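You operate a simulated robot arm through the tools that you are given. There is no shell and no other tool. Be economical: measure what you need, move in short steps, check, and stop when the job is done.

You are at the controls of a simulated robot arm. One attempt, no reset.

Task
Stop the belt, file the braze drips off the table and check the spot with the straight edge.
Fine: stop before filing; the edge must lie flat across the spot; put file and edge back. Set down upright: straight edge. What is to be rubbed or washed off counts as gone when no trace of it is left.

It is judged by the outcome, as a careful person would: the job done as asked, and still so three seconds after it is handed in. It fails if anything else is knocked over, pushed out of place, dropped, spilled or broken.

Robot
A 7-joint arm with a two-finger parallel gripper, fixed in place. Base frame: the origin is at the foot of the arm, x ahead of it, y to its left, z up; the work surface is at about z = 930. Units: mm, degrees, N and s.
With the tool pointing down near the work surface it reaches from about 340 to 780 mm from the base axis. Its first joint turns from -166.0 to 166.0 degrees. Payload 3.91 kg.
The tool frame sits at the grasp point between the pads (the TCP): z along the fingers, y along the line on which they close. The tips reach 30 mm beyond it. Largest opening 110 mm; finger width 20, thickness 10; the body of the gripper, 48 by 112 mm, starts 55 mm behind the TCP.
Orientation is told as [roll, pitch, yaw] about the base's x, y, z axes, in that order, counted from this pose: with the fingers straight down and closing along the base's y, the tool's x points along the base's -x, its y along +y and its z along -z.

Tools
- The arm moves only by the tool arm_command. Its argument "increments" is a list of rows, each a list of 6 numbers: the shift along the base's x, y, z in units of 500 mm (1.0 is 500 mm), then the turn, a rotation vector about the base's x, y, z in units of 180 degrees (1.0 is 180 degrees). In form: [[dx, dy, dz, wx, wy, wz], ...]. A call has 1 to 10 rows; each row is the pose to reach, as a shift and turn from the pose commanded when the call began. "claw" is the finger opening in m, from 0 to 0.11, set as the call begins (left out, the last holds). A call with a number of a shift or a turn outside -1 to 1 is refused whole. Rows are played at 5 a second. More than 50 mm and 8.6 degrees between two rows, or a gripper value outside its range, and nothing of the call is played. Where a pose cannot be reached the arm comes as near as it can. A force on the tool above 70 N (or 10 N above the force at the start of the call, whichever is more), or a blocked arm, ends the call early, and 0.2 s more pass. The fingers move at their own pace (about 153 mm/s each) and stop on an object; they squeeze with about 40 N. The grip force told is the motor's: it shows also when the fingers shut on nothing. Time passes only in rows, and 0.2 s behind the last, so rows that repeat a pose let the fingers close. It gives the time, the measured TCP pose, the force on the tool (base axes), the opening and the grip force at its end, in the units of the frame above (readings bear some noise), with the torque about the TCP (base axes, N m) and any sound that the robot's microphone picked up.
- Cameras (640 x 400 px; columns grow to the right, rows downward): "scene" is fixed at [50.3, -651, 1502.4]; the picture's right is [0.61, -0.80, 0.00], its down [-0.47, -0.36, -0.81] and it looks along [0.64, 0.49, -0.59] (base axes); focal length 331 px, centre (320, 200). "wrist" rides on the gripper at [77, 7, -114] in the tool frame; the picture's right is [-0.09, 1.00, 0.00], its down [-0.80, -0.07, -0.59] and it looks along [-0.59, -0.05, 0.80] (tool axes); focal length 270 px, centre (320, 200). There is no depth. A picture from a camera that has moved, and an enlarged one, comes with that camera's place and axes in the base frame and with its lens.
- get_image(camera): a new picture of that camera. It takes no simulated time.
- move_column(by): slides the trunk up (or, below 0, down) by that many mm; the arm rides with it, the base frame stays. It gives what a move gives, with no picture.
- enlarge(camera, box): a new picture of the part [left, top, right, bottom] of that camera's present view, enlarged. It takes no simulated time.
- job_done(): hands the job in; it is judged then, once.

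Go step by step. Nothing tells you positions but the pictures and the camera data: compare them with the known pose of the tool, close in by small moves and look again before you grip or let go. The budget is 120 turns and 68 pictures, counting those below and the enlarged ones. Unless the task says otherwise, let go and move clear before handing in, and close with one line.

The tools are called by a JSON object that holds its "api" and its "payload". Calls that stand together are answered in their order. arm_command: Moves the arm, as the interface text tells. Its arguments: {"type":"object","properties":{"increments":{"type":"array","items":{"type":"array","items":{"type":"number"}}},"claw":{"type":"number"}},"required":["increments"]} The other tools are called the same way: move_column (by) slides the trunk up or down; get_image (camera) takes a picture; enlarge (camera, box) takes an enlarged picture of a part of a camera's view; job_done () hands the job in.

At the start:

```text
t: 0.0
eef_pos: [519.1, 159.9, 1221.0]
orientation: [-0.1, 0.0, 0.0]
wrist_force: [-0.2, 0.1, 0.4]
ft_torque: [0.0, 0.0, 0.01]
finger_gap: 109.8
grasp_force: 0.1
trunk travel left (down, up): [-575.0, 35.0]
```

scene: 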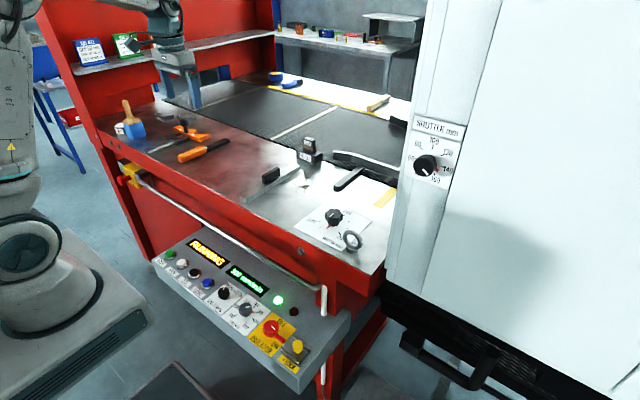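
wrist: 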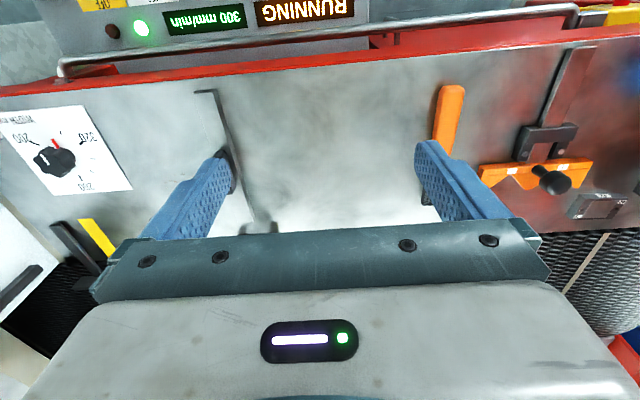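

I see a belt furnace with a control panel at the front and a table with tools. I'll look closer at the panel and the table.

{"api": "enlarge", "payload": {"camera": "scene", "box": [140, 220, 360, 390]}}

{"api": "enlarge", "payload": {"camera": "scene", "box": [100, 70, 260, 170]}}

{"api": "enlarge", "payload": {"camera": "scene", "box": [230, 120, 410, 260]}}

```text
2.35 times, centred on (250, 305) of scene
camera zoom: at [50.3, -651.0, 1502.4], right [0.61, -0.8, 0.0], down [-0.47, -0.36, -0.81], along [0.64, 0.49, -0.59], focal length 778 px, centre (485, -47)
```

zoom: 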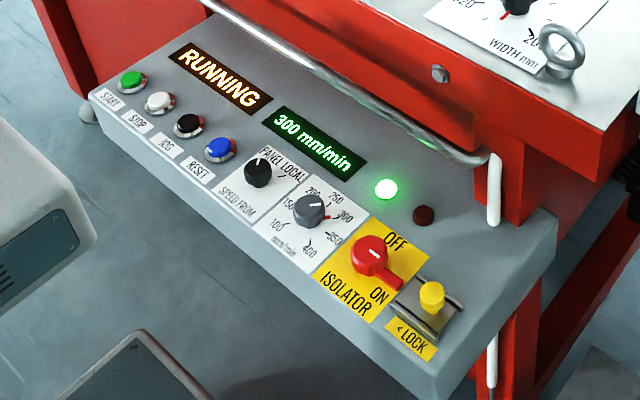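

```text
4.00 times, centred on (180, 120) of scene
camera zoom: at [50.3, -651.0, 1502.4], right [0.61, -0.8, 0.0], down [-0.47, -0.36, -0.81], along [0.64, 0.49, -0.59], focal length 1323 px, centre (880, 520)
```

zoom: 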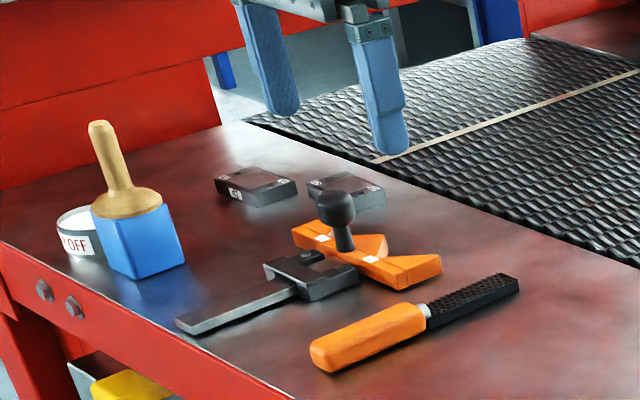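

```text
2.86 times, centred on (320, 190) of scene
camera zoom: at [50.3, -651.0, 1502.4], right [0.61, -0.8, 0.0], down [-0.47, -0.36, -0.81], along [0.64, 0.49, -0.59], focal length 945 px, centre (320, 229)
```

zoom: 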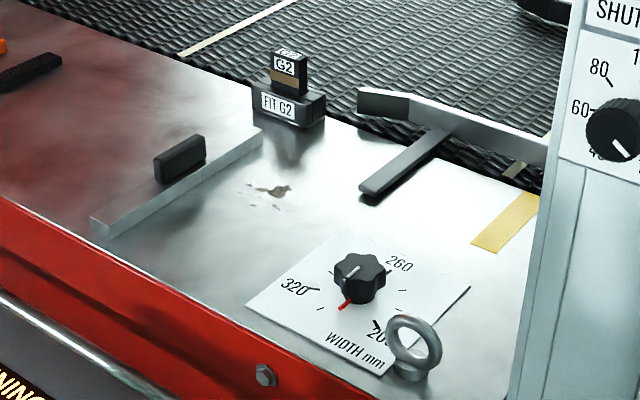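

STOP is the white button on the panel, at about (365, 163, 700) by triangulation from both cameras. I'll pull back over it with the fingers closed, then lower the trunk and look.

{"api": "arm_command", "payload": {"increments": [[-0.08, 0, 0, 0, 0, 0], [-0.16, 0, 0, 0, 0, 0], [-0.24, 0, 0, 0, 0, 0], [-0.308, 0, 0, 0, 0, 0], [-0.308, 0, 0, 0, 0, 0]], "claw": 0.0}}

{"api": "get_image", "payload": {"camera": "wrist"}}

```text
t: 1.2
eef_pos: [365.0, 158.7, 1220.9]
orientation: [0.0, 0.1, -0.1]
wrist_force: [0.8, 0.2, 0.6]
ft_torque: [0.04, -0.04, -0.03]
finger_gap: 0.0
grasp_force: 37.8
trunk travel left (down, up): [-575.0, 35.0]
```

```text
62 pictures are left
camera wrist: at [288.0, 166.5, 1334.6], right [0.09, 1.0, 0.0], down [0.8, -0.07, 0.59], along [0.59, -0.05, -0.8], focal length 270 px, centre (320, 200)
```

wrist: 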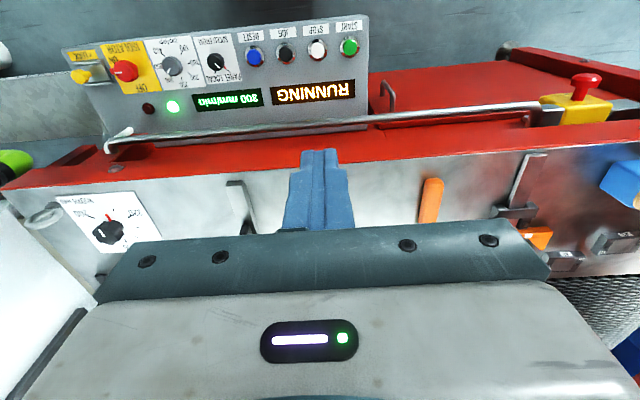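

STOP now comes out at about (366, 156, 698). I'll lower the trunk to come closer.

{"api": "move_column", "payload": {"by": -380}}

{"api": "get_image", "payload": {"camera": "wrist"}}

{"api": "get_image", "payload": {"camera": "scene"}}

```text
t: 4.9
eef_pos: [365.5, 158.8, 841.2]
orientation: [0.0, 0.0, 0.0]
wrist_force: [0.8, -0.3, 0.2]
ft_torque: [0.0, 0.01, 0.0]
finger_gap: 0.2
grasp_force: 37.4
trunk travel left (down, up): [-195.0, 415.0]
```

```text
61 pictures are left
camera wrist: at [287.9, 166.5, 954.8], right [0.09, 1.0, 0.0], down [0.8, -0.07, 0.59], along [0.59, -0.05, -0.8], focal length 270 px, centre (320, 200)
```

wrist: 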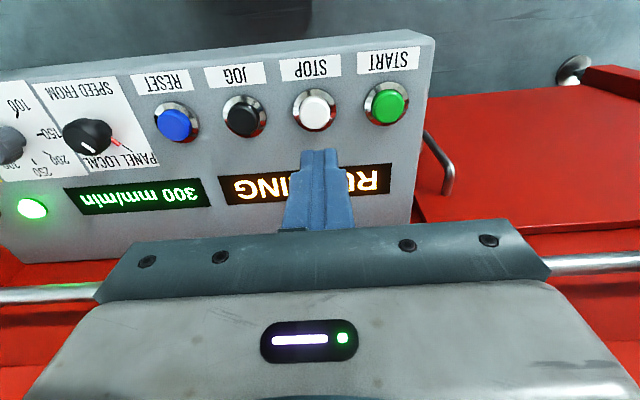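

```text
60 pictures are left
```

scene: 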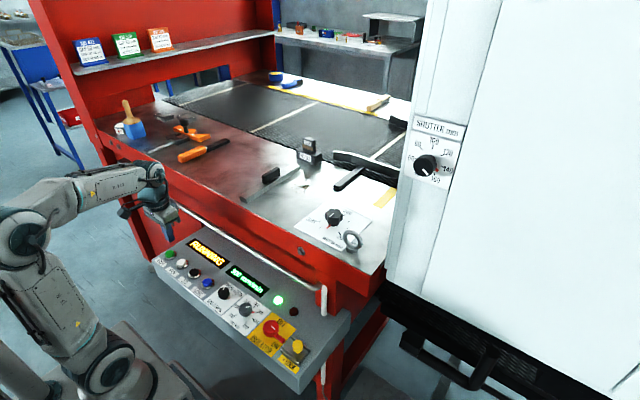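

The fingertips are about 100 mm above the panel and STOP is at about (366, 155). I'll descend onto it and approach slowly.

{"api": "arm_command", "payload": {"increments": [[0.002, -0.007, -0.08, 0, 0, 0], [0.002, -0.007, -0.14, 0, 0, 0], [0.002, -0.007, -0.16, 0, 0, 0]]}}

{"api": "get_image", "payload": {"camera": "wrist"}}

```text
t: 5.7
eef_pos: [365.3, 154.8, 759.9]
orientation: [-0.1, -0.1, 0.0]
wrist_force: [0.6, -0.6, 1.1]
ft_torque: [-0.04, 0.02, 0.01]
finger_gap: 0.0
grasp_force: 37.2
trunk travel left (down, up): [-195.0, 415.0]
```

```text
59 pictures are left
camera wrist: at [288.5, 163.0, 875.3], right [0.09, 1.0, 0.0], down [0.8, -0.07, 0.59], along [0.59, -0.05, -0.8], focal length 270 px, centre (320, 200)
```

wrist: 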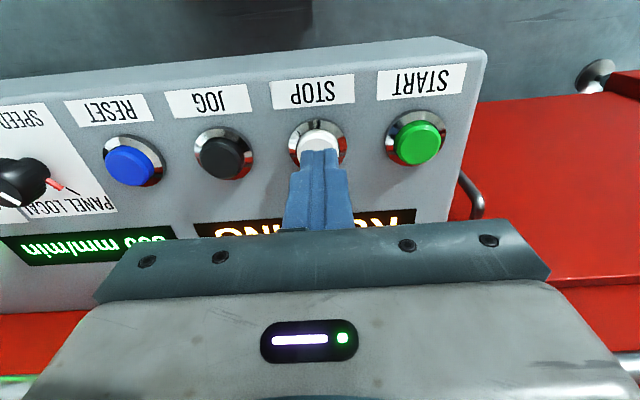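

The tip lines up with the button, so I'll press in small steps.

{"api": "arm_command", "payload": {"increments": [[0, 0, -0.02, 0, 0, 0], [0, 0, -0.035, 0, 0, 0], [0, 0, -0.045, 0, 0, 0], [0, 0, -0.055, 0, 0, 0]]}}

{"api": "get_image", "payload": {"camera": "wrist"}}

```text
t: 6.7
eef_pos: [364.9, 155.9, 735.6]
orientation: [0.0, -0.2, -0.2]
wrist_force: [-3.6, -3.3, 27.9]
ft_torque: [-0.17, -0.03, -0.04]
finger_gap: 0.0
grasp_force: 37.7
trunk travel left (down, up): [-195.0, 415.0]
heard: click
```

```text
58 pictures are left
camera wrist: at [288.2, 162.6, 849.4], right [0.09, 1.0, 0.0], down [0.8, -0.07, 0.6], along [0.6, -0.05, -0.8], focal length 270 px, centre (320, 200)
```

wrist: 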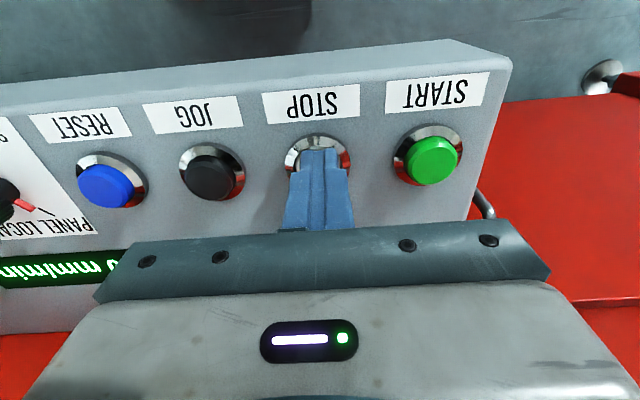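

A click was heard. I'll lift straight up and check the display.

{"api": "arm_command", "payload": {"increments": [[0, 0, 0.06, 0, 0, 0], [0, 0, 0.15, 0, 0, 0], [0, 0, 0.2, 0, 0, 0]]}}

{"api": "enlarge", "payload": {"camera": "scene", "box": [140, 220, 360, 390]}}

```text
t: 7.5
eef_pos: [366.1, 158.4, 832.8]
orientation: [0.0, 0.1, 0.0]
wrist_force: [0.4, 0.4, 0.2]
ft_torque: [0.01, 0.03, 0.0]
finger_gap: 0.0
grasp_force: 37.9
trunk travel left (down, up): [-195.0, 415.0]
```

```text
2.35 times, centred on (250, 305) of scene
camera zoom: at [50.3, -651.0, 1502.4], right [0.61, -0.8, 0.0], down [-0.47, -0.36, -0.81], along [0.64, 0.49, -0.59], focal length 778 px, centre (485, -47)
```

zoom: 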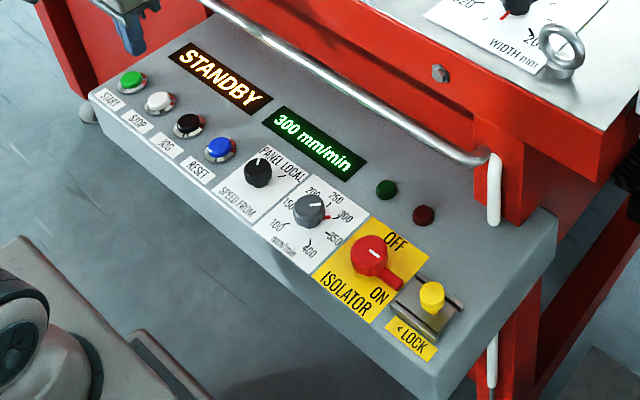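

The display reads STANDBY, so the belt is stopped. Next is the file, lying along x at about y=345 with its handle at x 550 to 650. I'll raise the trunk and go over it.

{"api": "move_column", "payload": {"by": 380}}

{"api": "arm_command", "payload": {"increments": [[0.08, 0.04, 0, 0, 0, 0], [0.15, 0.1, 0, 0, 0, 0], [0.22, 0.16, 0, 0, 0, 0], [0.28, 0.22, 0, 0, 0, 0], [0.34, 0.28, 0, 0, 0, 0], [0.4, 0.34, 0, 0, 0, 0], [0.43, 0.37, -0.07, 0, 0, 0], [0.43, 0.37, -0.15, 0, 0, 0], [0.43, 0.37, -0.2, 0, 0, 0]], "claw": 0.06}}

{"api": "get_image", "payload": {"camera": "wrist"}}

```text
t: 11.1
eef_pos: [366.7, 157.7, 1212.6]
orientation: [0.0, 0.0, -0.1]
wrist_force: [-0.9, 0.3, 0.3]
ft_torque: [-0.03, 0.0, 0.01]
finger_gap: 0.0
grasp_force: 37.4
trunk travel left (down, up): [-575.0, 35.0]
```

```text
t: 13.1
eef_pos: [581.4, 341.8, 1112.0]
orientation: [0.1, 0.0, 0.1]
wrist_force: [-0.8, -0.7, 1.2]
ft_torque: [0.01, -0.02, -0.02]
finger_gap: 59.9
grasp_force: 0.1
trunk travel left (down, up): [-575.0, 35.0]
```

```text
56 pictures are left
camera wrist: at [504.8, 349.2, 1226.7], right [0.09, 1.0, 0.0], down [0.8, -0.07, 0.59], along [0.59, -0.05, -0.8], focal length 270 px, centre (320, 200)
```

wrist: 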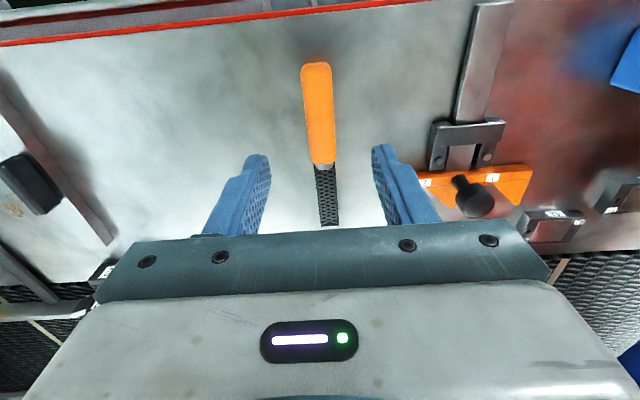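

The file lies along x at y≈340, from x=554 to 761, with the handle up to 664. I'll descend around the handle at x≈612.

{"api": "arm_command", "payload": {"increments": [[0.06, -0.003, -0.05, 0, 0, 0], [0.06, -0.003, -0.14, 0, 0, 0], [0.06, -0.003, -0.22, 0, 0, 0], [0.06, -0.003, -0.27, 0, 0, 0], [0.06, -0.003, -0.29, 0, 0, 0], [0.06, -0.003, -0.29, 0, 0, 0]]}}

{"api": "get_image", "payload": {"camera": "wrist"}}

{"api": "enlarge", "payload": {"camera": "scene", "box": [140, 100, 260, 180]}}

```text
t: 14.5
eef_pos: [610.9, 340.4, 967.6]
orientation: [0.0, -0.1, 0.0]
wrist_force: [0.3, -0.4, 0.5]
ft_torque: [0.03, 0.02, -0.01]
finger_gap: 59.7
grasp_force: 0.0
trunk travel left (down, up): [-575.0, 35.0]
```

```text
55 pictures are left
camera wrist: at [534.4, 347.1, 1082.0], right [0.09, 1.0, 0.0], down [0.8, -0.07, 0.59], along [0.59, -0.05, -0.8], focal length 270 px, centre (320, 200)
```

wrist: 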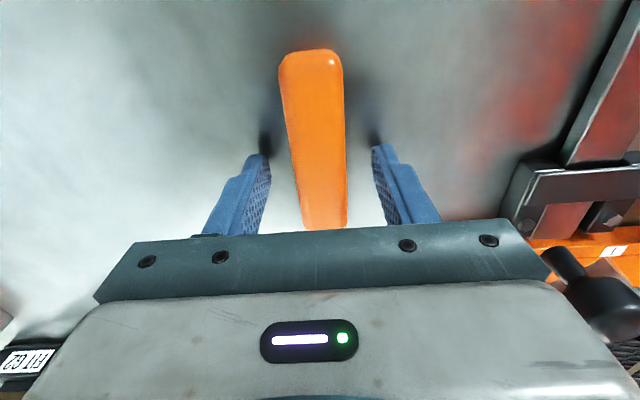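

```text
5.00 times, centred on (200, 140) of scene
camera zoom: at [50.3, -651.0, 1502.4], right [0.61, -0.8, 0.0], down [-0.47, -0.36, -0.81], along [0.64, 0.49, -0.59], focal length 1653 px, centre (920, 500)
```

zoom: 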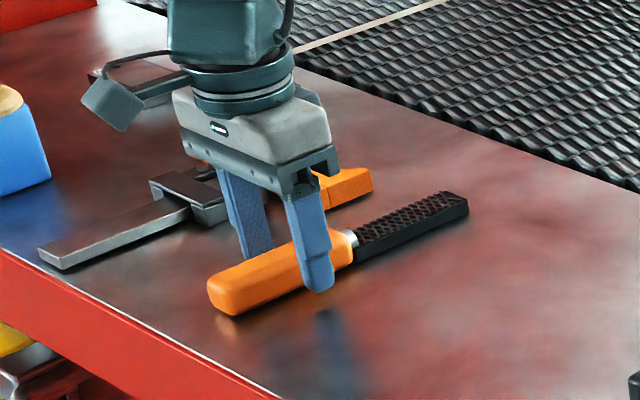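

The handle sits between the fingers, a little off-centre. I'll lower 3 mm and close.

{"api": "arm_command", "payload": {"increments": [[0, 0.001, -0.006, 0, 0, 0], [0, 0.001, -0.006, 0, 0, 0]]}}

{"api": "arm_command", "payload": {"increments": [[0, 0, 0, 0, 0, 0], [0, 0, 0, 0, 0, 0], [0, 0, 0, 0, 0, 0]], "claw": 0.0}}

{"api": "arm_command", "payload": {"increments": [[0, 0, 0.05, 0, 0, 0], [0, 0, 0.1, 0, 0, 0], [0, 0, 0.1, 0, 0, 0]]}}

{"api": "enlarge", "payload": {"camera": "scene", "box": [140, 80, 260, 160]}}

```text
t: 15.1
eef_pos: [610.7, 341.8, 964.3]
orientation: [0.0, 0.0, 0.0]
wrist_force: [0.3, 0.2, -0.5]
ft_torque: [0.0, 0.02, 0.0]
finger_gap: 59.8
grasp_force: 0.1
trunk travel left (down, up): [-575.0, 35.0]
```

```text
t: 15.9
eef_pos: [611.2, 340.1, 965.1]
orientation: [0.0, 0.0, 0.0]
wrist_force: [0.0, -0.6, 0.5]
ft_torque: [0.0, -0.12, -0.07]
finger_gap: 29.4
grasp_force: 40.1
trunk travel left (down, up): [-575.0, 35.0]
```

```text
t: 16.7
eef_pos: [611.8, 340.4, 1015.5]
orientation: [0.0, 0.2, -0.1]
wrist_force: [-0.1, 0.1, -1.7]
ft_torque: [-0.02, 0.04, -0.02]
finger_gap: 29.4
grasp_force: 39.7
trunk travel left (down, up): [-575.0, 35.0]
```

```text
5.00 times, centred on (200, 120) of scene
camera zoom: at [50.3, -651.0, 1502.4], right [0.61, -0.8, 0.0], down [-0.47, -0.36, -0.81], along [0.64, 0.49, -0.59], focal length 1653 px, centre (920, 600)
```

zoom: 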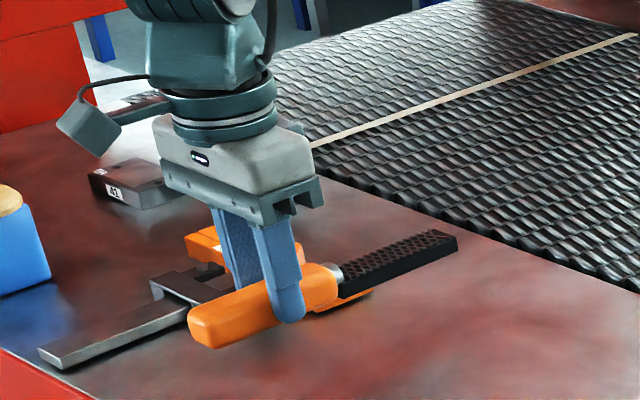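

The file is held and its home TCP is (611, 340, 965). The drips are around (690, -88), so I'll carry the file high above them, to TCP (590, -90, 1100), and look.

{"api": "arm_command", "payload": {"increments": [[0, 0, 0.09, 0, 0, 0], [-0.01, -0.04, 0.17, 0, 0, 0], [-0.015, -0.13, 0.17, 0, 0, 0], [-0.02, -0.22, 0.17, 0, 0, 0], [-0.025, -0.31, 0.17, 0, 0, 0], [-0.03, -0.4, 0.17, 0, 0, 0], [-0.034, -0.49, 0.17, 0, 0, 0], [-0.038, -0.58, 0.17, 0, 0, 0], [-0.042, -0.67, 0.17, 0, 0, 0], [-0.044, -0.76, 0.17, 0, 0, 0]]}}

{"api": "arm_command", "payload": {"increments": [[0, -0.08, 0, 0, 0, 0], [0, -0.1, 0, 0, 0, 0], [0, -0.1, 0, 0, 0, 0]]}}

{"api": "get_image", "payload": {"camera": "wrist"}}

{"api": "enlarge", "payload": {"camera": "scene", "box": [230, 90, 410, 230]}}

```text
t: 18.9
eef_pos: [588.5, -40.5, 1100.5]
orientation: [0.1, 0.0, -0.2]
wrist_force: [0.2, 0.0, -1.0]
ft_torque: [0.0, 0.07, -0.02]
finger_gap: 29.6
grasp_force: 40.3
trunk travel left (down, up): [-575.0, 35.0]
```

```text
t: 19.7
eef_pos: [589.5, -87.9, 1099.7]
orientation: [0.0, 0.0, 0.0]
wrist_force: [-0.4, 1.2, -1.7]
ft_torque: [-0.01, 0.02, 0.0]
finger_gap: 29.3
grasp_force: 40.1
trunk travel left (down, up): [-575.0, 35.0]
```

```text
52 pictures are left
camera wrist: at [512.4, -81.6, 1214.4], right [0.09, 1.0, 0.0], down [0.8, -0.07, 0.59], along [0.59, -0.05, -0.8], focal length 270 px, centre (320, 200)
```

wrist: 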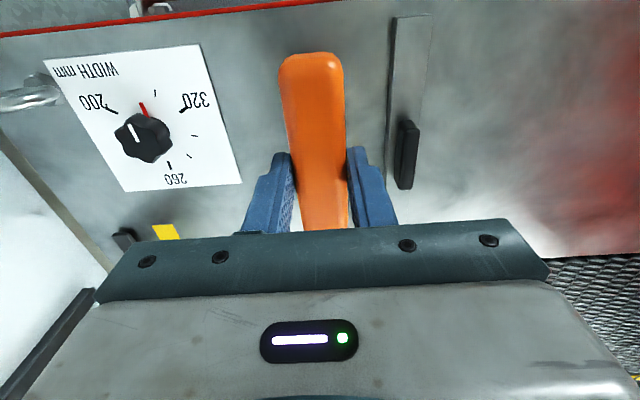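

```text
2.86 times, centred on (320, 160) of scene
camera zoom: at [50.3, -651.0, 1502.4], right [0.61, -0.8, 0.0], down [-0.47, -0.36, -0.81], along [0.64, 0.49, -0.59], focal length 945 px, centre (320, 314)
```

zoom: 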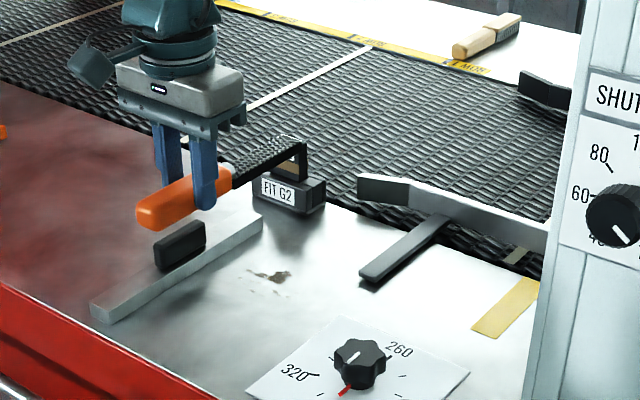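

The path is clear: the edge is at y≈-15..15, the G2 stand at x>800 and the lever at y≈-175. I'll descend to just above the table.

{"api": "arm_command", "payload": {"increments": [[0, 0, -0.09, 0, 0, 0], [0, 0, -0.18, 0, 0, 0], [0, 0, -0.24, 0, 0, 0], [0, 0, -0.256, 0, 0, 0], [0, 0, -0.256, 0, 0, 0]]}}

{"api": "enlarge", "payload": {"camera": "scene", "box": [250, 130, 340, 200]}}

```text
t: 20.9
eef_pos: [588.8, -88.4, 970.1]
orientation: [-0.1, -0.1, -0.1]
wrist_force: [-0.3, -0.2, -2.1]
ft_torque: [0.01, 0.05, 0.04]
finger_gap: 29.7
grasp_force: 40.3
trunk travel left (down, up): [-575.0, 35.0]
```

```text
5.71 times, centred on (295, 165) of scene
camera zoom: at [50.3, -651.0, 1502.4], right [0.61, -0.8, 0.0], down [-0.47, -0.36, -0.81], along [0.64, 0.49, -0.59], focal length 1890 px, centre (463, 400)
```

zoom: 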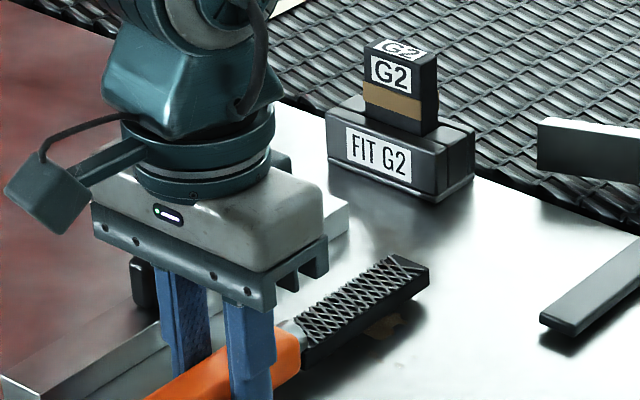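

The drip shows just beneath the blade. I'll lower gently to contact.

{"api": "arm_command", "payload": {"increments": [[0, 0, -0.006, 0, 0, 0], [0, 0, -0.01, 0, 0, 0], [0, 0, -0.014, 0, 0, 0], [0, 0, -0.014, 0, 0, 0]]}}

{"api": "enlarge", "payload": {"camera": "scene", "box": [270, 165, 330, 205]}}

```text
t: 21.9
eef_pos: [589.3, -88.5, 964.4]
orientation: [0.0, -0.1, 0.0]
wrist_force: [0.6, -1.0, 0.7]
ft_torque: [-0.01, -0.12, 0.02]
finger_gap: 29.6
grasp_force: 40.2
trunk travel left (down, up): [-575.0, 35.0]
```

```text
10.00 times, centred on (300, 185) of scene
camera zoom: at [50.3, -651.0, 1502.4], right [0.61, -0.8, 0.0], down [-0.47, -0.36, -0.81], along [0.64, 0.49, -0.59], focal length 3307 px, centre (520, 350)
```

zoom: 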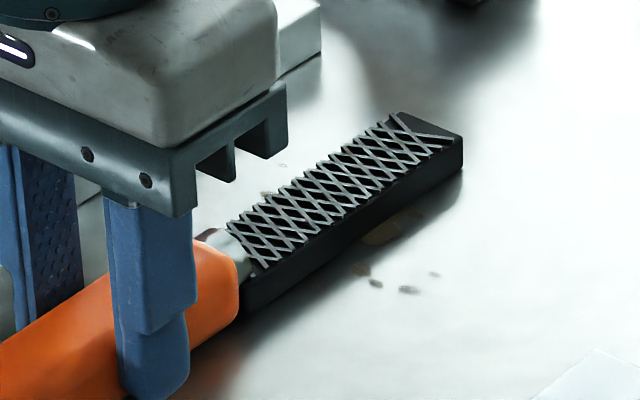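

The specks run over x 668-720, y -50..-135. I'll press lightly and stroke across in y from -60 to -128.

{"api": "arm_command", "payload": {"increments": [[0, 0, -0.004, 0, 0, 0], [0, 0.02, -0.004, 0, 0, 0], [0, 0.055, -0.004, 0, 0, 0], [0, 0.02, -0.004, 0, 0, 0], [0, -0.02, -0.004, 0, 0, 0], [0, -0.055, -0.004, 0, 0, 0], [0, -0.08, -0.004, 0, 0, 0], [0, -0.04, -0.004, 0, 0, 0], [0, 0, -0.004, 0, 0, 0], [0, 0.055, -0.004, 0, 0, 0]]}}

{"api": "enlarge", "payload": {"camera": "scene", "box": [270, 165, 330, 205]}}

```text
t: 24.1
eef_pos: [587.8, -60.9, 965.8]
orientation: [0.0, -0.1, 0.0]
wrist_force: [-0.1, -3.0, 22.1]
ft_torque: [-0.24, -0.21, 0.04]
finger_gap: 29.3
grasp_force: 39.8
trunk travel left (down, up): [-575.0, 35.0]
```

```text
10.00 times, centred on (300, 185) of scene
camera zoom: at [50.3, -651.0, 1502.4], right [0.61, -0.8, 0.0], down [-0.47, -0.36, -0.81], along [0.64, 0.49, -0.59], focal length 3307 px, centre (520, 350)
```

zoom: 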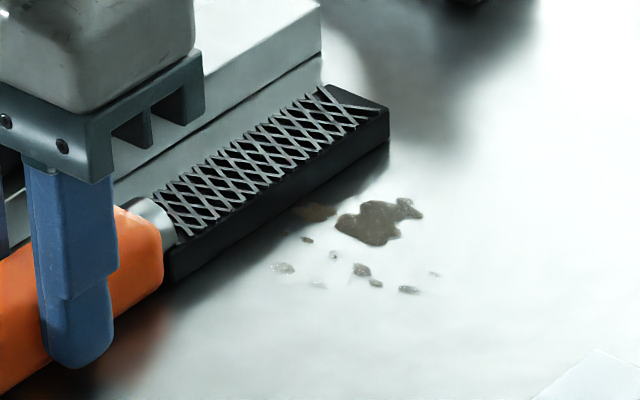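

22 N was all borne near the TCP (torque suggests contact at the handle), so the blade may be floating. I'll lift, tilt the nose down about 4° and look for contact at the blade.

{"api": "arm_command", "payload": {"increments": [[0, 0, 0.03, 0, 0, 0], [0, -0.05, 0.03, 0, 0.0222, 0], [0, -0.05, 0.02, 0, 0.0222, 0], [0, -0.05, 0.012, 0, 0.0222, 0], [0, -0.05, 0.012, 0, 0.0222, 0]]}}

{"api": "enlarge", "payload": {"camera": "scene", "box": [270, 165, 330, 205]}}

```text
t: 25.3
eef_pos: [589.2, -87.6, 970.3]
orientation: [0.0, 3.9, 0.0]
wrist_force: [0.8, -0.4, 6.1]
ft_torque: [-0.03, -1.22, -0.11]
finger_gap: 29.6
grasp_force: 40.1
trunk travel left (down, up): [-575.0, 35.0]
```

```text
10.00 times, centred on (300, 185) of scene
camera zoom: at [50.3, -651.0, 1502.4], right [0.61, -0.8, 0.0], down [-0.47, -0.36, -0.81], along [0.64, 0.49, -0.59], focal length 3307 px, centre (520, 350)
```

zoom: 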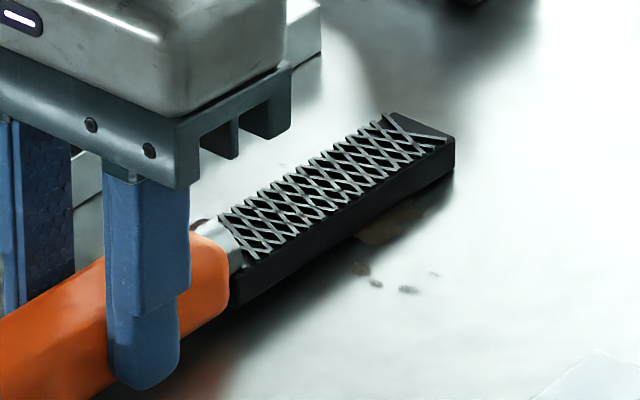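

Now the contact is at the blade tip (torque arm ≈ 155 mm). I'll stroke along x with the tip over the patch in the lane y=-88, then check.

{"api": "arm_command", "payload": {"increments": [[-0.01, -0.01, -0.004, 0, 0, 0], [-0.05, -0.01, -0.006, 0, 0, 0], [-0.1, -0.01, -0.006, 0, 0, 0], [-0.15, -0.01, -0.006, 0, 0, 0], [-0.1, -0.01, -0.006, 0, 0, 0], [-0.05, -0.01, -0.006, 0, 0, 0], [-0.1, -0.01, -0.006, 0, 0, 0], [-0.15, -0.01, -0.006, 0, 0, 0], [-0.15, 0.1, -0.006, 0, 0, 0]]}}

{"api": "enlarge", "payload": {"camera": "scene", "box": [270, 165, 330, 205]}}

```text
refused: row 9 steps farther than a row can; nothing moved
```

```text
10.00 times, centred on (300, 185) of scene
camera zoom: at [50.3, -651.0, 1502.4], right [0.61, -0.8, 0.0], down [-0.47, -0.36, -0.81], along [0.64, 0.49, -0.59], focal length 3307 px, centre (520, 350)
```

zoom: 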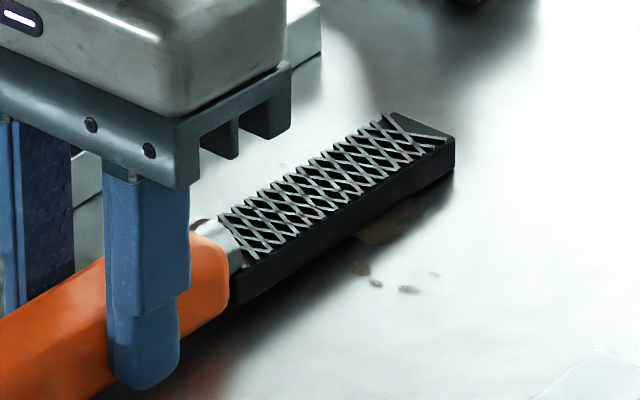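

The last row stepped too far. I'll resend with a shorter final step.

{"api": "arm_command", "payload": {"increments": [[-0.01, -0.01, -0.004, 0, 0, 0], [-0.05, -0.01, -0.006, 0, 0, 0], [-0.1, -0.01, -0.006, 0, 0, 0], [-0.15, -0.01, -0.006, 0, 0, 0], [-0.1, -0.01, -0.006, 0, 0, 0], [-0.05, -0.01, -0.006, 0, 0, 0], [-0.1, -0.01, -0.006, 0, 0, 0], [-0.15, -0.01, -0.006, 0, 0, 0], [-0.18, -0.01, -0.006, 0, 0, 0]]}}

{"api": "enlarge", "payload": {"camera": "scene", "box": [270, 165, 330, 205]}}

```text
t: 27.3
eef_pos: [499.9, -92.1, 966.4]
orientation: [0.0, 4.1, 0.0]
wrist_force: [-1.5, -0.5, 1.8]
ft_torque: [0.02, -0.41, 0.01]
finger_gap: 29.4
grasp_force: 40.5
trunk travel left (down, up): [-575.0, 35.0]
```

```text
10.00 times, centred on (300, 185) of scene
camera zoom: at [50.3, -651.0, 1502.4], right [0.61, -0.8, 0.0], down [-0.47, -0.36, -0.81], along [0.64, 0.49, -0.59], focal length 3307 px, centre (520, 350)
```

zoom: 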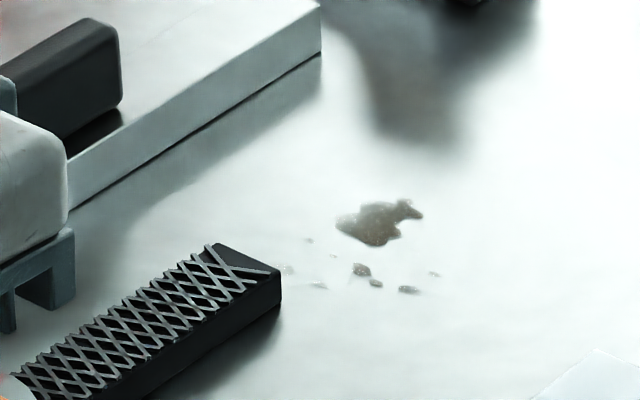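

It works: the specks in the lane have faded. I'll press a bit more and stroke the lane y≈-102.

{"api": "arm_command", "payload": {"increments": [[0.03, -0.02, -0.006, 0, 0, 0], [0.07, -0.02, -0.008, 0, 0, 0], [0.11, -0.02, -0.008, 0, 0, 0], [0.15, -0.02, -0.008, 0, 0, 0], [0.11, -0.02, -0.008, 0, 0, 0], [0.07, -0.02, -0.008, 0, 0, 0], [0.11, -0.025, -0.008, 0, 0, 0], [0.14, -0.025, -0.008, 0, 0, 0], [0.1, -0.025, -0.008, 0, 0, 0], [0.06, -0.025, -0.008, 0, 0, 0]]}}

{"api": "arm_command", "payload": {"increments": [[-0.02, -0.03, 0, 0, 0, 0], [0.02, -0.03, 0, 0, 0, 0], [0.06, -0.03, 0, 0, 0, 0], [0.02, -0.03, 0, 0, 0, 0], [-0.02, -0.03, 0, 0, 0, 0], [0.02, -0.03, 0, 0, 0, 0], [-0.02, -0.02, 0, 0, 0, 0], [-0.06, 0, 0, 0, 0, 0], [-0.08, 0, 0, 0, 0, 0]]}}

{"api": "enlarge", "payload": {"camera": "scene", "box": [270, 165, 330, 205]}}

```text
t: 29.5
eef_pos: [529.4, -103.6, 963.4]
orientation: [0.0, 3.9, 0.0]
wrist_force: [4.1, -0.5, 16.3]
ft_torque: [0.05, -1.21, 0.03]
finger_gap: 29.4
grasp_force: 39.8
trunk travel left (down, up): [-575.0, 35.0]
```

```text
t: 31.5
eef_pos: [488.8, -105.3, 962.5]
orientation: [-0.1, 3.8, 0.0]
wrist_force: [5.7, -0.7, 21.7]
ft_torque: [0.04, -0.69, 0.01]
finger_gap: 29.5
grasp_force: 40.3
trunk travel left (down, up): [-575.0, 35.0]
```

```text
10.00 times, centred on (300, 185) of scene
camera zoom: at [50.3, -651.0, 1502.4], right [0.61, -0.8, 0.0], down [-0.47, -0.36, -0.81], along [0.64, 0.49, -0.59], focal length 3307 px, centre (520, 350)
```

zoom: 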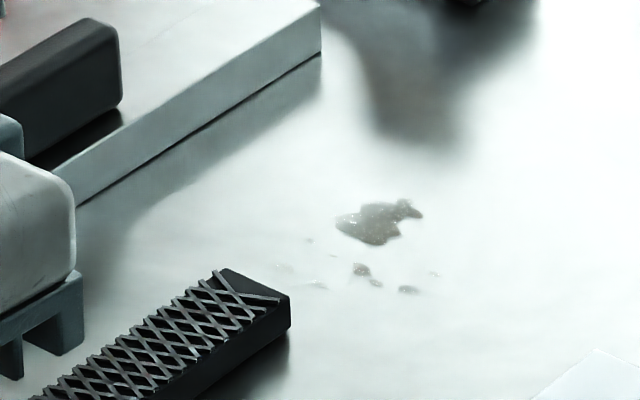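

The traces are fading slowly, but pressing hard pivots the file in the grip. I'll lift, tilt the nose down a bit more and find the contact again.

{"api": "arm_command", "payload": {"increments": [[0.02, 0.01, 0.04, 0, 0, 0], [0.06, 0.01, 0.04, 0, 0.018, 0], [0.12, 0.01, 0.03, 0, 0.018, 0], [0.12, 0.01, 0.025, 0, 0.018, 0], [0.12, 0.01, 0.025, 0, 0.018, 0]]}}

```text
t: 32.7
eef_pos: [548.1, -99.1, 973.5]
orientation: [0.0, 7.3, 0.0]
wrist_force: [0.5, -1.0, -1.2]
ft_torque: [-0.01, 0.02, -0.01]
finger_gap: 29.4
grasp_force: 40.2
trunk travel left (down, up): [-575.0, 35.0]
```

There's no contact yet. I'll lower 4-5 mm while stroking over the main patch.

{"api": "arm_command", "payload": {"increments": [[0, 0, -0.006, 0, 0, 0], [0.03, 0, -0.008, 0, 0, 0], [-0.02, 0, -0.008, 0, 0, 0], [0.03, 0, -0.008, 0, 0, 0], [-0.02, 0, -0.008, 0, 0, 0], [0.03, 0, -0.008, 0, 0, 0], [-0.02, 0, -0.008, 0, 0, 0], [0.03, 0, -0.008, 0, 0, 0], [0, 0, -0.008, 0, 0, 0]]}}

{"api": "enlarge", "payload": {"camera": "scene", "box": [260, 150, 335, 200]}}

```text
t: 34.7
eef_pos: [548.2, -99.6, 970.5]
orientation: [0.0, 7.2, 0.0]
wrist_force: [0.7, -0.1, -1.5]
ft_torque: [0.02, 0.05, -0.02]
finger_gap: 29.3
grasp_force: 39.8
trunk travel left (down, up): [-575.0, 35.0]
```

```text
8.00 times, centred on (298, 175) of scene
camera zoom: at [50.3, -651.0, 1502.4], right [0.61, -0.8, 0.0], down [-0.47, -0.36, -0.81], along [0.64, 0.49, -0.59], focal length 2646 px, centre (500, 400)
```

zoom: 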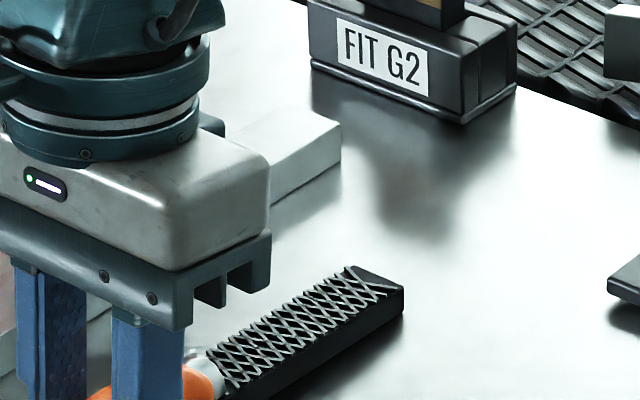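

Still no contact, so I'll lower gradually.

{"api": "arm_command", "payload": {"increments": [[0, 0, -0.004, 0, 0, 0], [0, 0, -0.006, 0, 0, 0], [0, 0, -0.006, 0, 0, 0]]}}

{"api": "arm_command", "payload": {"increments": [[0, 0, -0.004, 0, 0, 0], [0, 0, -0.006, 0, 0, 0], [0, 0, -0.006, 0, 0, 0]]}}

```text
t: 35.5
eef_pos: [548.5, -100.3, 968.1]
orientation: [0.0, 7.1, -0.1]
wrist_force: [-2.8, -0.4, 7.5]
ft_torque: [0.02, -1.26, -0.01]
finger_gap: 29.5
grasp_force: 39.8
trunk travel left (down, up): [-575.0, 35.0]
```

```text
t: 36.3
eef_pos: [548.4, -99.5, 965.4]
orientation: [-0.1, 7.2, 0.0]
wrist_force: [-3.3, 0.7, 7.6]
ft_torque: [0.02, -1.2, 0.03]
finger_gap: 29.7
grasp_force: 39.7
trunk travel left (down, up): [-575.0, 35.0]
```

The tip presses at a steady 9 N or so. I'll stroke at this height.

{"api": "arm_command", "payload": {"increments": [[0.03, 0, 0, 0, 0, 0], [0.06, 0, 0, 0, 0, 0], [0.03, 0, 0, 0, 0, 0], [-0.01, 0, 0, 0, 0, 0], [0.03, 0, 0, 0, 0, 0], [0.06, 0, 0, 0, 0, 0], [0.03, 0, 0, 0, 0, 0], [-0.02, 0, 0, 0, 0, 0], [-0.07, 0, 0, 0, 0, 0], [-0.1, 0, 0, 0, 0, 0]]}}

{"api": "enlarge", "payload": {"camera": "scene", "box": [270, 165, 330, 205]}}

```text
t: 38.5
eef_pos: [498.2, -100.1, 963.0]
orientation: [0.0, 7.2, 0.1]
wrist_force: [-0.7, -0.1, 4.3]
ft_torque: [0.0, -0.72, 0.01]
finger_gap: 29.7
grasp_force: 40.3
trunk travel left (down, up): [-575.0, 35.0]
```

```text
10.00 times, centred on (300, 185) of scene
camera zoom: at [50.3, -651.0, 1502.4], right [0.61, -0.8, 0.0], down [-0.47, -0.36, -0.81], along [0.64, 0.49, -0.59], focal length 3307 px, centre (520, 350)
```

zoom: 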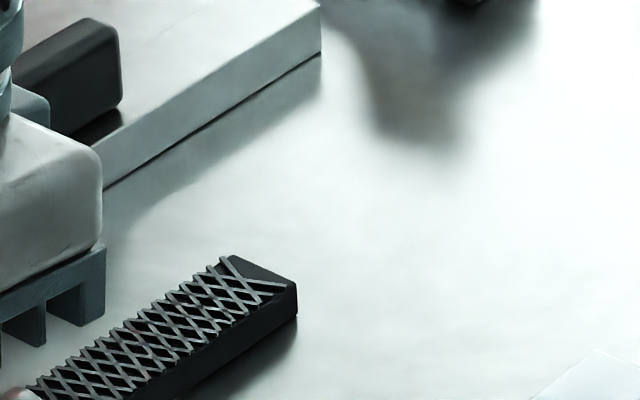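

The spot looks clean. I'll lift the file and check the whole area from the scene view.

{"api": "arm_command", "payload": {"increments": [[0, 0, 0.08, 0, 0, 0], [0, 0, 0.16, 0, 0, 0], [0, 0.06, 0.24, 0, 0, 0], [0.02, 0.14, 0.27, 0, 0, 0], [0.05, 0.22, 0.27, 0, 0, 0], [0.08, 0.3, 0.27, 0, 0, 0]]}}

{"api": "enlarge", "payload": {"camera": "scene", "box": [260, 150, 350, 210]}}

```text
t: 39.9
eef_pos: [539.1, 53.0, 1098.2]
orientation: [-0.1, 7.3, 0.1]
wrist_force: [0.8, 0.1, -1.4]
ft_torque: [-0.01, 0.09, 0.01]
finger_gap: 29.1
grasp_force: 40.2
trunk travel left (down, up): [-575.0, 35.0]
```

```text
6.67 times, centred on (305, 180) of scene
camera zoom: at [50.3, -651.0, 1502.4], right [0.61, -0.8, 0.0], down [-0.47, -0.36, -0.81], along [0.64, 0.49, -0.59], focal length 2205 px, centre (420, 333)
```

zoom: 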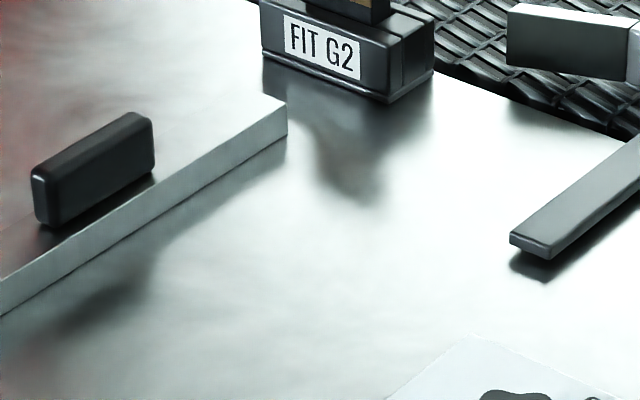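

The table is clean. I'll carry the file back above its place at (611, 340).

{"api": "arm_command", "payload": {"increments": [[0.02, 0.08, 0, 0, 0, 0], [0.04, 0.17, 0, 0, 0, 0], [0.06, 0.26, 0, 0, 0, 0], [0.09, 0.35, 0, 0, 0, 0], [0.115, 0.44, 0, 0, 0, 0], [0.135, 0.52, 0, 0, 0, 0], [0.144, 0.574, 0, 0, 0, 0], [0.144, 0.574, -0.08, 0, 0, 0], [0.144, 0.574, -0.16, 0, 0, 0], [0.144, 0.574, -0.22, 0, 0, 0]]}}

{"api": "enlarge", "payload": {"camera": "scene", "box": [140, 100, 260, 180]}}

```text
t: 42.1
eef_pos: [611.2, 338.9, 990.2]
orientation: [0.0, 7.2, 0.0]
wrist_force: [0.7, -0.5, -2.1]
ft_torque: [-0.01, 0.09, 0.01]
finger_gap: 29.4
grasp_force: 40.1
trunk travel left (down, up): [-575.0, 35.0]
```

```text
5.00 times, centred on (200, 140) of scene
camera zoom: at [50.3, -651.0, 1502.4], right [0.61, -0.8, 0.0], down [-0.47, -0.36, -0.81], along [0.64, 0.49, -0.59], focal length 1653 px, centre (920, 500)
```

zoom: 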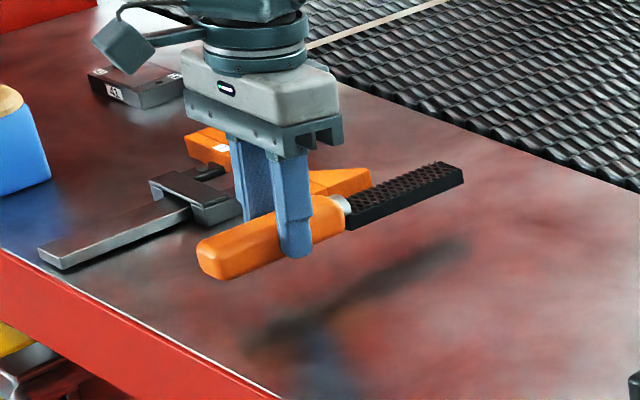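

I'll lower to the table in small steps.

{"api": "arm_command", "payload": {"increments": [[0, 0.002, -0.03, 0, 0, 0], [0, 0.002, -0.044, 0, 0, 0], [0, 0.002, -0.044, 0, 0, 0]]}}

{"api": "arm_command", "payload": {"increments": [[0, 0, -0.004, 0, 0, 0], [0, 0, -0.008, 0, 0, 0], [0, 0, -0.008, 0, 0, 0]]}}

```text
t: 42.9
eef_pos: [610.6, 339.7, 967.1]
orientation: [0.0, 7.3, 0.0]
wrist_force: [0.0, -0.4, -1.7]
ft_torque: [0.02, 0.03, 0.01]
finger_gap: 29.4
grasp_force: 40.2
trunk travel left (down, up): [-575.0, 35.0]
```

```text
t: 43.7
eef_pos: [611.3, 338.6, 964.0]
orientation: [0.0, 7.1, 0.0]
wrist_force: [0.5, 0.4, 3.0]
ft_torque: [-0.01, -0.73, 0.0]
finger_gap: 29.4
grasp_force: 39.9
trunk travel left (down, up): [-575.0, 35.0]
```

The tip is touching. I'll level slightly, lower another 1 mm and open.

{"api": "arm_command", "payload": {"increments": [[0, 0, -0.003, 0, -0.005, 0], [0, 0, -0.003, 0, -0.005, 0]]}}

{"api": "arm_command", "payload": {"increments": [[0, 0, 0, 0, 0, 0], [0, 0, 0, 0, 0, 0]], "claw": 0.06}}

{"api": "arm_command", "payload": {"increments": [[0, 0, 0.06, 0, 0, 0], [0, 0, 0.14, 0, 0, 0], [0, 0, 0.22, 0, -0.018, 0], [0, 0, 0.28, 0, -0.035, 0]]}}

{"api": "get_image", "payload": {"camera": "wrist"}}

{"api": "enlarge", "payload": {"camera": "scene", "box": [140, 100, 260, 180]}}

```text
t: 44.3
eef_pos: [610.9, 339.0, 963.1]
orientation: [0.0, 6.3, 0.0]
wrist_force: [1.2, 0.7, 9.3]
ft_torque: [0.01, 0.66, -0.04]
finger_gap: 29.5
grasp_force: 40.1
trunk travel left (down, up): [-575.0, 35.0]
```

```text
t: 44.9
eef_pos: [611.4, 338.7, 961.3]
orientation: [0.1, 6.5, -0.2]
wrist_force: [0.2, -0.9, 0.0]
ft_torque: [0.02, 0.03, 0.0]
finger_gap: 60.0
grasp_force: 0.1
trunk travel left (down, up): [-575.0, 35.0]
```

```text
t: 45.9
eef_pos: [610.4, 338.3, 1103.4]
orientation: [0.0, 0.0, -0.1]
wrist_force: [0.5, 0.5, 0.1]
ft_torque: [0.0, -0.03, -0.03]
finger_gap: 59.9
grasp_force: 0.1
trunk travel left (down, up): [-575.0, 35.0]
```

```text
39 pictures are left
camera wrist: at [533.8, 345.5, 1217.7], right [0.09, 1.0, 0.0], down [0.8, -0.07, 0.59], along [0.59, -0.05, -0.8], focal length 270 px, centre (320, 200)
```

wrist: 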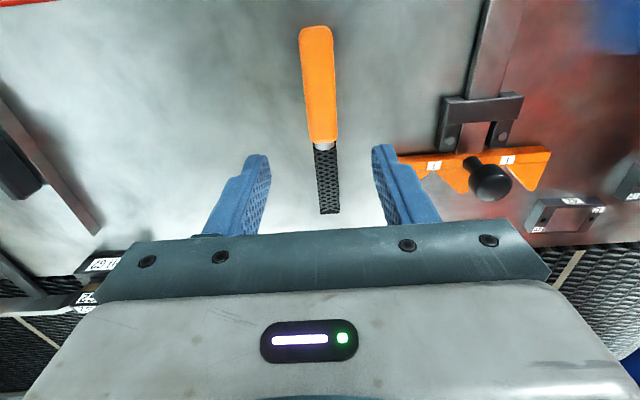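

```text
5.00 times, centred on (200, 140) of scene
camera zoom: at [50.3, -651.0, 1502.4], right [0.61, -0.8, 0.0], down [-0.47, -0.36, -0.81], along [0.64, 0.49, -0.59], focal length 1653 px, centre (920, 500)
```

zoom: 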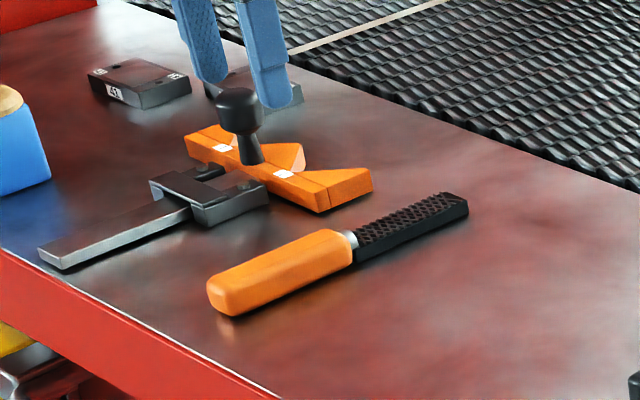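

The file is back exactly in place. Next is the straight edge: I'll move above its handle, near (650, -3).

{"api": "arm_command", "payload": {"increments": [[0, -0.09, 0, 0, 0, 0], [0, -0.18, 0, 0, 0, 0], [0, -0.27, 0, 0, 0, 0], [0, -0.36, 0, 0, 0, 0], [0, -0.45, 0, 0, 0, 0], [0, -0.54, 0, 0, 0, 0], [0, -0.63, 0, 0, 0, 0], [0, -0.68, 0, 0, 0, 0], [0, -0.683, 0, 0, 0, 0]]}}

{"api": "get_image", "payload": {"camera": "wrist"}}

{"api": "enlarge", "payload": {"camera": "scene", "box": [230, 130, 350, 210]}}

```text
t: 47.9
eef_pos: [610.1, -4.0, 1102.2]
orientation: [0.1, -0.1, 0.1]
wrist_force: [0.3, -0.2, 0.9]
ft_torque: [-0.01, -0.02, 0.0]
finger_gap: 60.1
grasp_force: 0.1
trunk travel left (down, up): [-575.0, 35.0]
```

```text
37 pictures are left
camera wrist: at [533.3, 3.7, 1216.9], right [0.09, 1.0, 0.0], down [0.8, -0.07, 0.59], along [0.59, -0.05, -0.8], focal length 270 px, centre (320, 200)
```

wrist: 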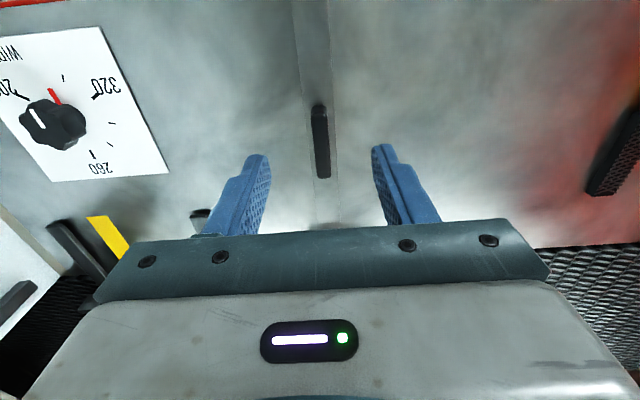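

```text
5.00 times, centred on (290, 170) of scene
camera zoom: at [50.3, -651.0, 1502.4], right [0.61, -0.8, 0.0], down [-0.47, -0.36, -0.81], along [0.64, 0.49, -0.59], focal length 1653 px, centre (470, 350)
```

zoom: 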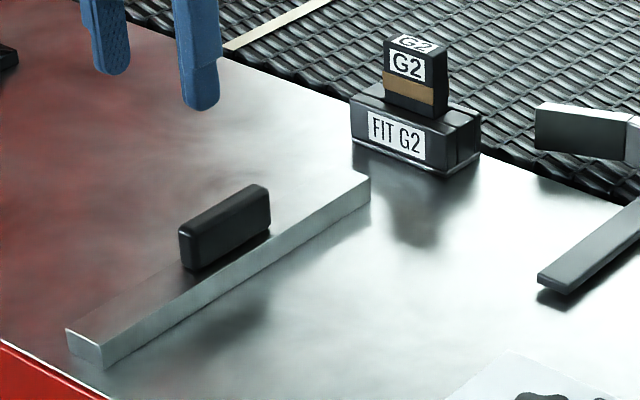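

The handle runs x 606-679 at y≈-4, on a bar about 22 mm high, so its top is near z=982. I'll descend to z≈996 first and check.

{"api": "arm_command", "payload": {"increments": [[0.066, 0, -0.05, 0, 0, 0], [0.066, 0, -0.12, 0, 0, 0], [0.066, 0, -0.18, 0, 0, 0], [0.066, 0, -0.212, 0, 0, 0], [0.066, 0, -0.212, 0, 0, 0]]}}

{"api": "get_image", "payload": {"camera": "wrist"}}

{"api": "enlarge", "payload": {"camera": "scene", "box": [240, 150, 315, 200]}}

```text
t: 49.1
eef_pos: [643.0, -4.2, 996.2]
orientation: [0.1, 0.0, 0.0]
wrist_force: [-1.0, -0.1, 0.5]
ft_torque: [0.08, -0.02, 0.0]
finger_gap: 60.2
grasp_force: 0.0
trunk travel left (down, up): [-575.0, 35.0]
```

```text
35 pictures are left
camera wrist: at [566.9, 3.5, 1110.7], right [0.09, 1.0, 0.0], down [0.8, -0.07, 0.59], along [0.59, -0.05, -0.8], focal length 270 px, centre (320, 200)
```

wrist: 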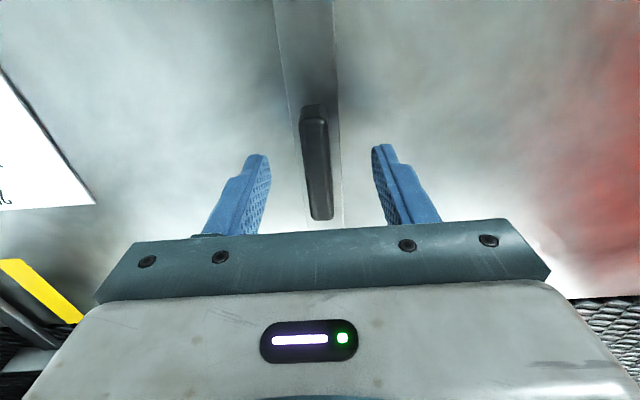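

```text
8.00 times, centred on (278, 175) of scene
camera zoom: at [50.3, -651.0, 1502.4], right [0.61, -0.8, 0.0], down [-0.47, -0.36, -0.81], along [0.64, 0.49, -0.59], focal length 2646 px, centre (660, 400)
```

zoom: 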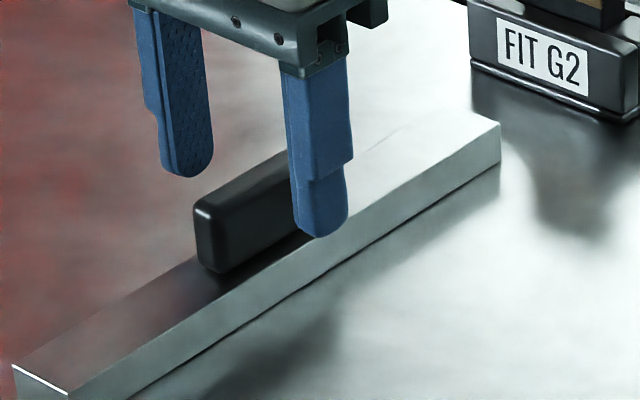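

The handle is well between the fingers. I'll shift 1.5 mm in -y, lower 8 mm and close.

{"api": "arm_command", "payload": {"increments": [[0, -0.003, -0.008, 0, 0, 0], [0, -0.003, -0.016, 0, 0, 0], [0, -0.003, -0.016, 0, 0, 0]]}}

{"api": "arm_command", "payload": {"increments": [[0, 0, 0, 0, 0, 0], [0, 0, 0, 0, 0, 0], [0, 0, 0, 0, 0, 0]], "claw": 0.0}}

```text
t: 49.9
eef_pos: [644.4, -5.4, 987.9]
orientation: [0.1, 0.0, 0.0]
wrist_force: [0.2, -0.4, 0.9]
ft_torque: [-0.03, 0.0, -0.01]
finger_gap: 60.1
grasp_force: 0.1
trunk travel left (down, up): [-575.0, 35.0]
```

```text
t: 50.7
eef_pos: [644.2, -5.3, 988.8]
orientation: [0.0, 0.1, 0.0]
wrist_force: [0.0, -1.0, 0.0]
ft_torque: [0.0, -0.03, 0.03]
finger_gap: 15.5
grasp_force: 39.7
trunk travel left (down, up): [-575.0, 35.0]
```

It's gripped, 15.5 mm wide, and the home TCP is (644, -5, 988). I'll lift a little and check that it doesn't tilt.

{"api": "arm_command", "payload": {"increments": [[0, 0, 0.02, 0, 0, 0], [0, 0, 0.06, 0, 0, 0], [0, 0, 0.06, 0, 0, 0]]}}

{"api": "enlarge", "payload": {"camera": "scene", "box": [230, 130, 350, 210]}}

```text
t: 51.5
eef_pos: [643.7, -3.9, 1019.0]
orientation: [0.0, 0.0, 0.0]
wrist_force: [-0.8, -0.5, -3.8]
ft_torque: [0.01, -0.02, -0.02]
finger_gap: 15.4
grasp_force: 40.0
trunk travel left (down, up): [-575.0, 35.0]
```

```text
5.00 times, centred on (290, 170) of scene
camera zoom: at [50.3, -651.0, 1502.4], right [0.61, -0.8, 0.0], down [-0.47, -0.36, -0.81], along [0.64, 0.49, -0.59], focal length 1653 px, centre (470, 350)
```

zoom: 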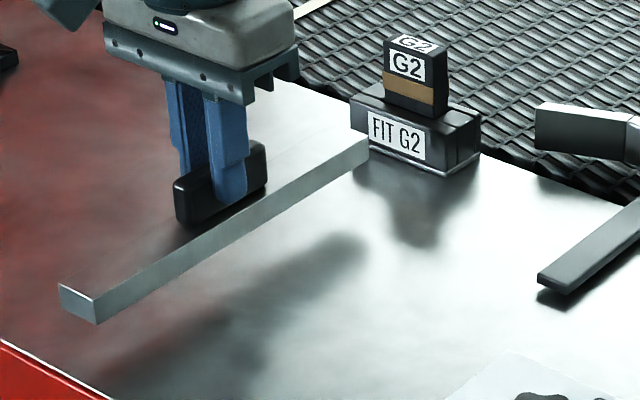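

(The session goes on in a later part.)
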